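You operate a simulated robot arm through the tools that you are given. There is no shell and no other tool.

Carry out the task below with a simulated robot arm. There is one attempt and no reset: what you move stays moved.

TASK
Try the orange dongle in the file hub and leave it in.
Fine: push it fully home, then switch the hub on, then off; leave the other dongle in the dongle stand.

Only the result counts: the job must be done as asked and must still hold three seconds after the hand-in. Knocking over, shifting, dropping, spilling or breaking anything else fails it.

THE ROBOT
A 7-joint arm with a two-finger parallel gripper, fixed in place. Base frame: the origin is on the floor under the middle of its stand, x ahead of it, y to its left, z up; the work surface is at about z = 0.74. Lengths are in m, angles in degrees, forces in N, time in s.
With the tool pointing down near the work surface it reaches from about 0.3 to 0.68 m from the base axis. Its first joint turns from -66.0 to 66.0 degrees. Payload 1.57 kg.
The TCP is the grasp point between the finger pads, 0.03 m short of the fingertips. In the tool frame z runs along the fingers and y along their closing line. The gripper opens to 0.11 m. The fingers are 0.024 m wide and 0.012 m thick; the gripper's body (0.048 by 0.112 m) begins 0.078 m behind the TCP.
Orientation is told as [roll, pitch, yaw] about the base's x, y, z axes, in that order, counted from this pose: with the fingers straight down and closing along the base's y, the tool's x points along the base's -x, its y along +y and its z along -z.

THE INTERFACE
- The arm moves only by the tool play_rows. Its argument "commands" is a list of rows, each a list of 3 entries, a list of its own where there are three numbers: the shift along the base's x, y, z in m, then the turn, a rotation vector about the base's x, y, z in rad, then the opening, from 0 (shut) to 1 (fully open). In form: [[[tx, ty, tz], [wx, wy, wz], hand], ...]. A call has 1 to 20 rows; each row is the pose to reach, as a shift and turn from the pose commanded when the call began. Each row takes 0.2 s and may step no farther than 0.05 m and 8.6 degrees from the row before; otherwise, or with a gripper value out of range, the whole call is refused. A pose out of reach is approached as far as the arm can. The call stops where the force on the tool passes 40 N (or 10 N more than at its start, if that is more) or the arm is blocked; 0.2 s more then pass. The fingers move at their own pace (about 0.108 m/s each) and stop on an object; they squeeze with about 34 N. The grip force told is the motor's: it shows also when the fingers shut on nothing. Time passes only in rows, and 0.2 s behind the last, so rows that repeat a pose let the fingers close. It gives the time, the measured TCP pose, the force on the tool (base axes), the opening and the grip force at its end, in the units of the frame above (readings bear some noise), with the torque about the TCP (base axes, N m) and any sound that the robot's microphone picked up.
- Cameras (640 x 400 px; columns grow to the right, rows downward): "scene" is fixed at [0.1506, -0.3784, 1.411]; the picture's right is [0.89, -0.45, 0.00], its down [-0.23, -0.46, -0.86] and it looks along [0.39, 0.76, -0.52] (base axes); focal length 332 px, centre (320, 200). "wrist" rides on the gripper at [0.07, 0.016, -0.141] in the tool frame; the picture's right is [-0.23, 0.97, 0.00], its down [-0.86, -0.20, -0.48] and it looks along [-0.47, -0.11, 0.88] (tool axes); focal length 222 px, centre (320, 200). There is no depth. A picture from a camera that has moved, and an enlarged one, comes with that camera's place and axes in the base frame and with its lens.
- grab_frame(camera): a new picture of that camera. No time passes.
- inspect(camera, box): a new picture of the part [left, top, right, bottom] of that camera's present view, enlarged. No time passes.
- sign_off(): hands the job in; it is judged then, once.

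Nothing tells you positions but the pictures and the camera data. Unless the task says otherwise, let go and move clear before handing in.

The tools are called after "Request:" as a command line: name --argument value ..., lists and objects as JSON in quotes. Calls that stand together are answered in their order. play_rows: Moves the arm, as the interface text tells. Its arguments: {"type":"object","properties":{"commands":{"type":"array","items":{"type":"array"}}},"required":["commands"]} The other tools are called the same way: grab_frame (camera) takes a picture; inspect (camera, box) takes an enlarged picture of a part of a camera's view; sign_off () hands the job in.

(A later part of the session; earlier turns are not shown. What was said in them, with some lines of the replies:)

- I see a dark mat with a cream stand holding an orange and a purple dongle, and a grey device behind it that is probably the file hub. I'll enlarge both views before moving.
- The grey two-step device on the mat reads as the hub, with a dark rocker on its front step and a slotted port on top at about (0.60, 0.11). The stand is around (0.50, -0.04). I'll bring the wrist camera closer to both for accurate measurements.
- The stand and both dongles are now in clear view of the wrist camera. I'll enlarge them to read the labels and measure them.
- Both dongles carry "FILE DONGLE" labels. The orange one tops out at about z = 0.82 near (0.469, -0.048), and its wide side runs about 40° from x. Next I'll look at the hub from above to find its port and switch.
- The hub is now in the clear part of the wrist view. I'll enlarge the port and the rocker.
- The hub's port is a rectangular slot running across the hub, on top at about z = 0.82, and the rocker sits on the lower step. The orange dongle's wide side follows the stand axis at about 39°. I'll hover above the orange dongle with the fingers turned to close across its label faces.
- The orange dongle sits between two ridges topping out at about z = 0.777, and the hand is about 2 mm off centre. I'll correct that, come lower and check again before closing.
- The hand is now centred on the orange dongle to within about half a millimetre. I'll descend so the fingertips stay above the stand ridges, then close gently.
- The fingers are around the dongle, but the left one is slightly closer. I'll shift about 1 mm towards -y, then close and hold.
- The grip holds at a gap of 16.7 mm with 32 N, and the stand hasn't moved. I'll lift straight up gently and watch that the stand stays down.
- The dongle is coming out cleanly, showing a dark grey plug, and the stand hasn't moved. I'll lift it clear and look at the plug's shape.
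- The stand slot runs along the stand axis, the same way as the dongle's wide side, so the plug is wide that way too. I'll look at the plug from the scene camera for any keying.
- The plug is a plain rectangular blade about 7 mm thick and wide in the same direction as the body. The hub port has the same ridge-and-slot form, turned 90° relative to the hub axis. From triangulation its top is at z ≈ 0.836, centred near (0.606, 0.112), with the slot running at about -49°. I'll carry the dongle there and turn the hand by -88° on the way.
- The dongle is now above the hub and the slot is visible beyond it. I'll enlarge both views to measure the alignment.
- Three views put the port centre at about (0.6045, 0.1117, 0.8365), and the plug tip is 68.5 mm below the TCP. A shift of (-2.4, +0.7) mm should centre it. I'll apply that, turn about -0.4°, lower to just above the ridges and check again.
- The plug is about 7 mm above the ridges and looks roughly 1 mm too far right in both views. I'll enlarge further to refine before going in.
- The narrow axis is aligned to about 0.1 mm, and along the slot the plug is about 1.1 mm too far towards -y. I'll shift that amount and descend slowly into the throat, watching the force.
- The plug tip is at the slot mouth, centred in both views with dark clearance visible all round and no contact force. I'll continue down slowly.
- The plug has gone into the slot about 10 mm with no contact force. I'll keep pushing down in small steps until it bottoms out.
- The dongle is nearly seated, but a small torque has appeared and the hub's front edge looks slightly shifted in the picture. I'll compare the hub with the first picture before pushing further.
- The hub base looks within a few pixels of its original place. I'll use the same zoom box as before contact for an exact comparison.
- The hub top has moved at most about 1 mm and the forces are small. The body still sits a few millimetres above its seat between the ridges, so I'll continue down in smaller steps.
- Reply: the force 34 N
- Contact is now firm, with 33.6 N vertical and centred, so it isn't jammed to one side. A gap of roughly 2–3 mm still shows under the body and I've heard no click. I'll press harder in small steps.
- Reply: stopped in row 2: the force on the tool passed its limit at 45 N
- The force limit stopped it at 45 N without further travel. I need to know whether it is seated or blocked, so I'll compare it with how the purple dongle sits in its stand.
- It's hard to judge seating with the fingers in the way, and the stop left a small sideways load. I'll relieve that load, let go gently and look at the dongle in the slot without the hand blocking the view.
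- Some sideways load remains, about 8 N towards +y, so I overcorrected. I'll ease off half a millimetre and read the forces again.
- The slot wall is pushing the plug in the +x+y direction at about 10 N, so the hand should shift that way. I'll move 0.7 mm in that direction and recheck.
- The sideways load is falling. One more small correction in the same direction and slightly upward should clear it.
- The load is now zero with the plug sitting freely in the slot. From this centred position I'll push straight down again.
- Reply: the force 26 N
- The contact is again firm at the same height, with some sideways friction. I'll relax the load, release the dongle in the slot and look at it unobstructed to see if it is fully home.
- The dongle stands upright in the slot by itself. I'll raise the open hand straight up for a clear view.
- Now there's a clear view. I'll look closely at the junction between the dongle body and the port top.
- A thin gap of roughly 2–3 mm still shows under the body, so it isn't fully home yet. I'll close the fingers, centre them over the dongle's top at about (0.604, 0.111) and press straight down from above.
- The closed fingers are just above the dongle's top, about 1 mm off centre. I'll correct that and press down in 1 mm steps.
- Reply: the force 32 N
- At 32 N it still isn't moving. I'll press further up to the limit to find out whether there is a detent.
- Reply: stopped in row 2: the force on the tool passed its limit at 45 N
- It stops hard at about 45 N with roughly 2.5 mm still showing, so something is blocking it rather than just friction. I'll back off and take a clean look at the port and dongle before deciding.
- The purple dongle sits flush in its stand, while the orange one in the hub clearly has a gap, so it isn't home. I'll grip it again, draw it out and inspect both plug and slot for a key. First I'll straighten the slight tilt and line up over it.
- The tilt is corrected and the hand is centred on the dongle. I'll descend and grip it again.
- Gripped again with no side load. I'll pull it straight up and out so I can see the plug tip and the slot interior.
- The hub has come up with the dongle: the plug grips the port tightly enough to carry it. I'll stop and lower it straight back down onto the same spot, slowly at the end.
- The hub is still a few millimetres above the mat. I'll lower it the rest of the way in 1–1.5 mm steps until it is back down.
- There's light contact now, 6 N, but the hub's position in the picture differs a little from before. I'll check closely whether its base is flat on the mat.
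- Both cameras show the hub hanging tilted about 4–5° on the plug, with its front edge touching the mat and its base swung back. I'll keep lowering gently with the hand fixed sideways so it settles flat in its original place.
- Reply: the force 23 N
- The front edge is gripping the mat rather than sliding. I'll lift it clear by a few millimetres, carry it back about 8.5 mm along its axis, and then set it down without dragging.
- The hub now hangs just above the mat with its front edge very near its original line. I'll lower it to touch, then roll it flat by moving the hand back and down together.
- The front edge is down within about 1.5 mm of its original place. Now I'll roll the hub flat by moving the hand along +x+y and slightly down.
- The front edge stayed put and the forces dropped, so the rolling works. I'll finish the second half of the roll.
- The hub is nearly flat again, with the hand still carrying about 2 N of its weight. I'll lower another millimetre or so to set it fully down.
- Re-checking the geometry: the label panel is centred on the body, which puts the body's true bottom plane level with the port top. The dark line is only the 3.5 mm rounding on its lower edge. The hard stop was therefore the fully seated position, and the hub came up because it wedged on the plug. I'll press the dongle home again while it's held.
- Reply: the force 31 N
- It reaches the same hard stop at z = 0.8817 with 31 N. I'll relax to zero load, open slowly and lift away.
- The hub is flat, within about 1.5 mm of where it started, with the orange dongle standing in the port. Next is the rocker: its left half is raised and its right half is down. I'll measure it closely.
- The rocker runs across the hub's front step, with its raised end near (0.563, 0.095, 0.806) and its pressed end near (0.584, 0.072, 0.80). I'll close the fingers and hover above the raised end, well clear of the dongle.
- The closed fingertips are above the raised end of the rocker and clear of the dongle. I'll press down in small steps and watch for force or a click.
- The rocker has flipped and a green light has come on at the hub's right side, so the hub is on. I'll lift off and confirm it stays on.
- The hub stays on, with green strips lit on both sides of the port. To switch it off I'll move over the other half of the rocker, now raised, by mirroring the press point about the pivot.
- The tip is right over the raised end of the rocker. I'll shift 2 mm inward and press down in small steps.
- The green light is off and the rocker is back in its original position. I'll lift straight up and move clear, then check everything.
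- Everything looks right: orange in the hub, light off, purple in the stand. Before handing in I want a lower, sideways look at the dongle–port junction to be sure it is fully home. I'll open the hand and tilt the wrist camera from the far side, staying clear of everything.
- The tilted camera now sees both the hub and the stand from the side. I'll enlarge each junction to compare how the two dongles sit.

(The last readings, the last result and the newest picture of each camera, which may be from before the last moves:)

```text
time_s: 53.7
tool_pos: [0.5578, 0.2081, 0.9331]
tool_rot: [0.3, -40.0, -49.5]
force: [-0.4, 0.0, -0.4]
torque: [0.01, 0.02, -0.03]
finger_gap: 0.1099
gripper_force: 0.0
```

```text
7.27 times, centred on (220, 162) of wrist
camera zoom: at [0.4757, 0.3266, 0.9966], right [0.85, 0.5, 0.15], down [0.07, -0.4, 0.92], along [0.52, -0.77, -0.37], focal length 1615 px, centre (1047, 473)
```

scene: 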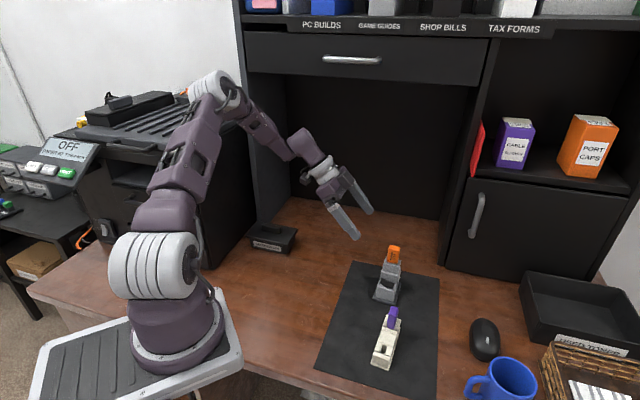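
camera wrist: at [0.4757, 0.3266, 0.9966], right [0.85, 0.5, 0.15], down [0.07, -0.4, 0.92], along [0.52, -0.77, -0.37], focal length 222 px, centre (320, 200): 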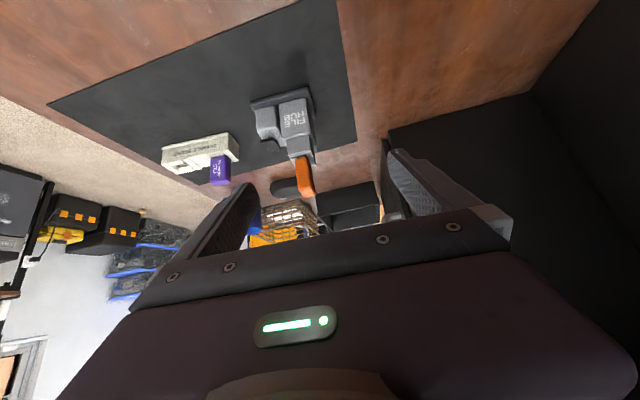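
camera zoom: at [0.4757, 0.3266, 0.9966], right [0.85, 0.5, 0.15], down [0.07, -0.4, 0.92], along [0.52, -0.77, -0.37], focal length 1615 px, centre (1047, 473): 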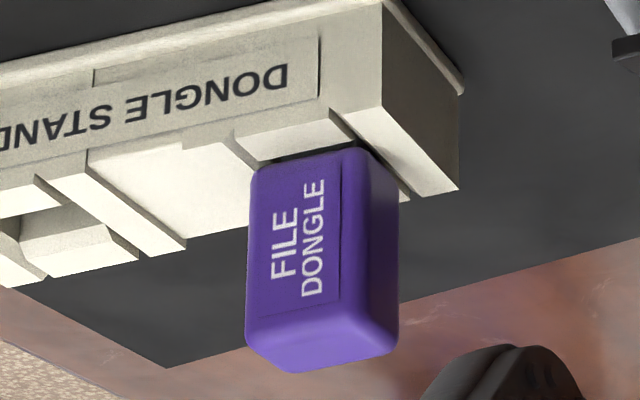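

From the side the orange dongle is upright, with its body down between the port walls. It stopped at the same height on all three firm pushes, up to 45 N, so it is as far home as it goes. I'll raise the arm well clear and take a last look before handing in.

Request:
play_rows --commands '[[[-0.01, 0.01, 0.03], [0, 0, 0], 1.0], [[-0.03, 0.02, 0.06], [0, 0, 0], 1.0], [[-0.05, 0.02, 0.09], [0.1054, 0.0916, 0], 1.0], [[-0.07, 0.0, 0.11], [0.2108, 0.1832, 0], 1.0], [[-0.09, -0.02, 0.12], [0.3162, 0.2748, 0], 1.0], [[-0.1, -0.04, 0.13], [0.4216, 0.3664, 0], 1.0], [[-0.1, -0.05, 0.14], [0.527, 0.458, 0], 1.0]]'

Request:
grab_frame --camera "scene"

Request:
inspect --camera "scene" --box '[310, 240, 450, 400]'

Request:
inspect --camera "scene" --box '[360, 240, 420, 310]'

```text
time_s: 55.3
tool_pos: [0.4569, 0.1579, 1.0724]
tool_rot: [0.1, 0.0, -49.2]
force: [0.2, 0.0, 0.2]
torque: [0.03, 0.0, -0.02]
finger_gap: 0.1103
gripper_force: 0.0
```

```text
taken
```

scene: 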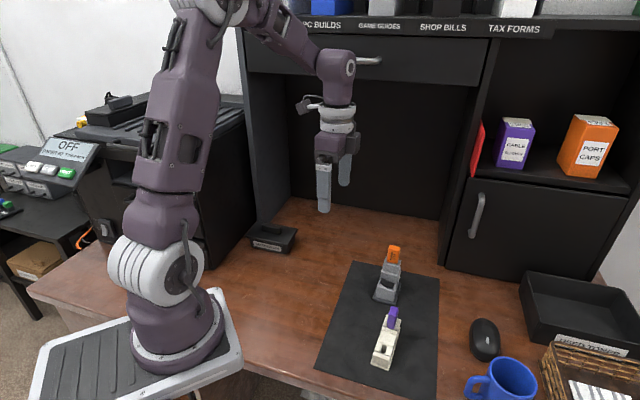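

```text
2.50 times, centred on (380, 320) of scene
camera zoom: at [0.1506, -0.3785, 1.411], right [0.89, -0.45, 0.0], down [-0.23, -0.46, -0.86], along [0.39, 0.76, -0.52], focal length 829 px, centre (170, -100)
```

zoom: 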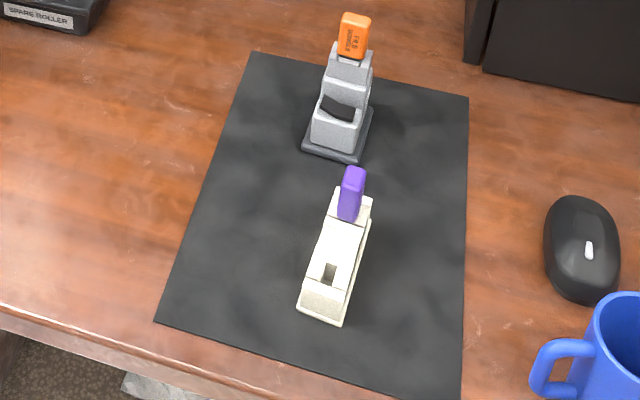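

```text
5.71 times, centred on (390, 275) of scene
camera zoom: at [0.1506, -0.3785, 1.411], right [0.89, -0.45, 0.0], down [-0.23, -0.46, -0.86], along [0.39, 0.76, -0.52], focal length 1896 px, centre (-80, -229)
```

zoom: 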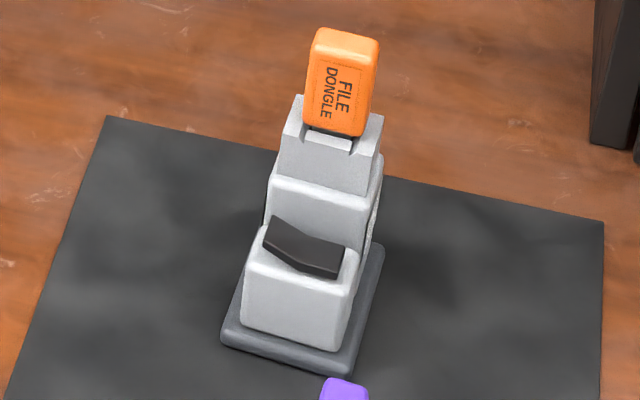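

The orange dongle is pushed home in the hub, and the hub was switched on (green light) and then off. The purple dongle is still in its stand, the hub sits flat within about 2 mm of its starting place, and the arm is clear. I'm handing in now.

Request:
sign_off

```text
The job is handed in.
```

The orange dongle is in the file hub, and I switched the hub on and then off. The purple dongle is still in the dongle stand, and I've handed the job in. No pass or fail result came back.

- **Dongle:** it stopped at the same height on every firm push, the hardest reaching 45 N, so I take it as fully home. A thin dark line still shows under its body, which I read as the rounded lower edge. From the pictures I can't rule out a gap of about 1 mm.
- **Hub switch:** pressing the raised end of the rocker lit green strips on both sides of the port. Pressing the other end put them out, and the rocker is back where it started.
- **Hub was lifted:** partway through I tried to pull the dongle back out to inspect it. The plug wedged in the port and the hub came about 7 cm off the mat. I set it back down flat within about 2 mm of its original spot, and pushed the dongle home again before using the switch.

In the last pictures nothing else on the desk had moved, and the arm is clear with the hand open.
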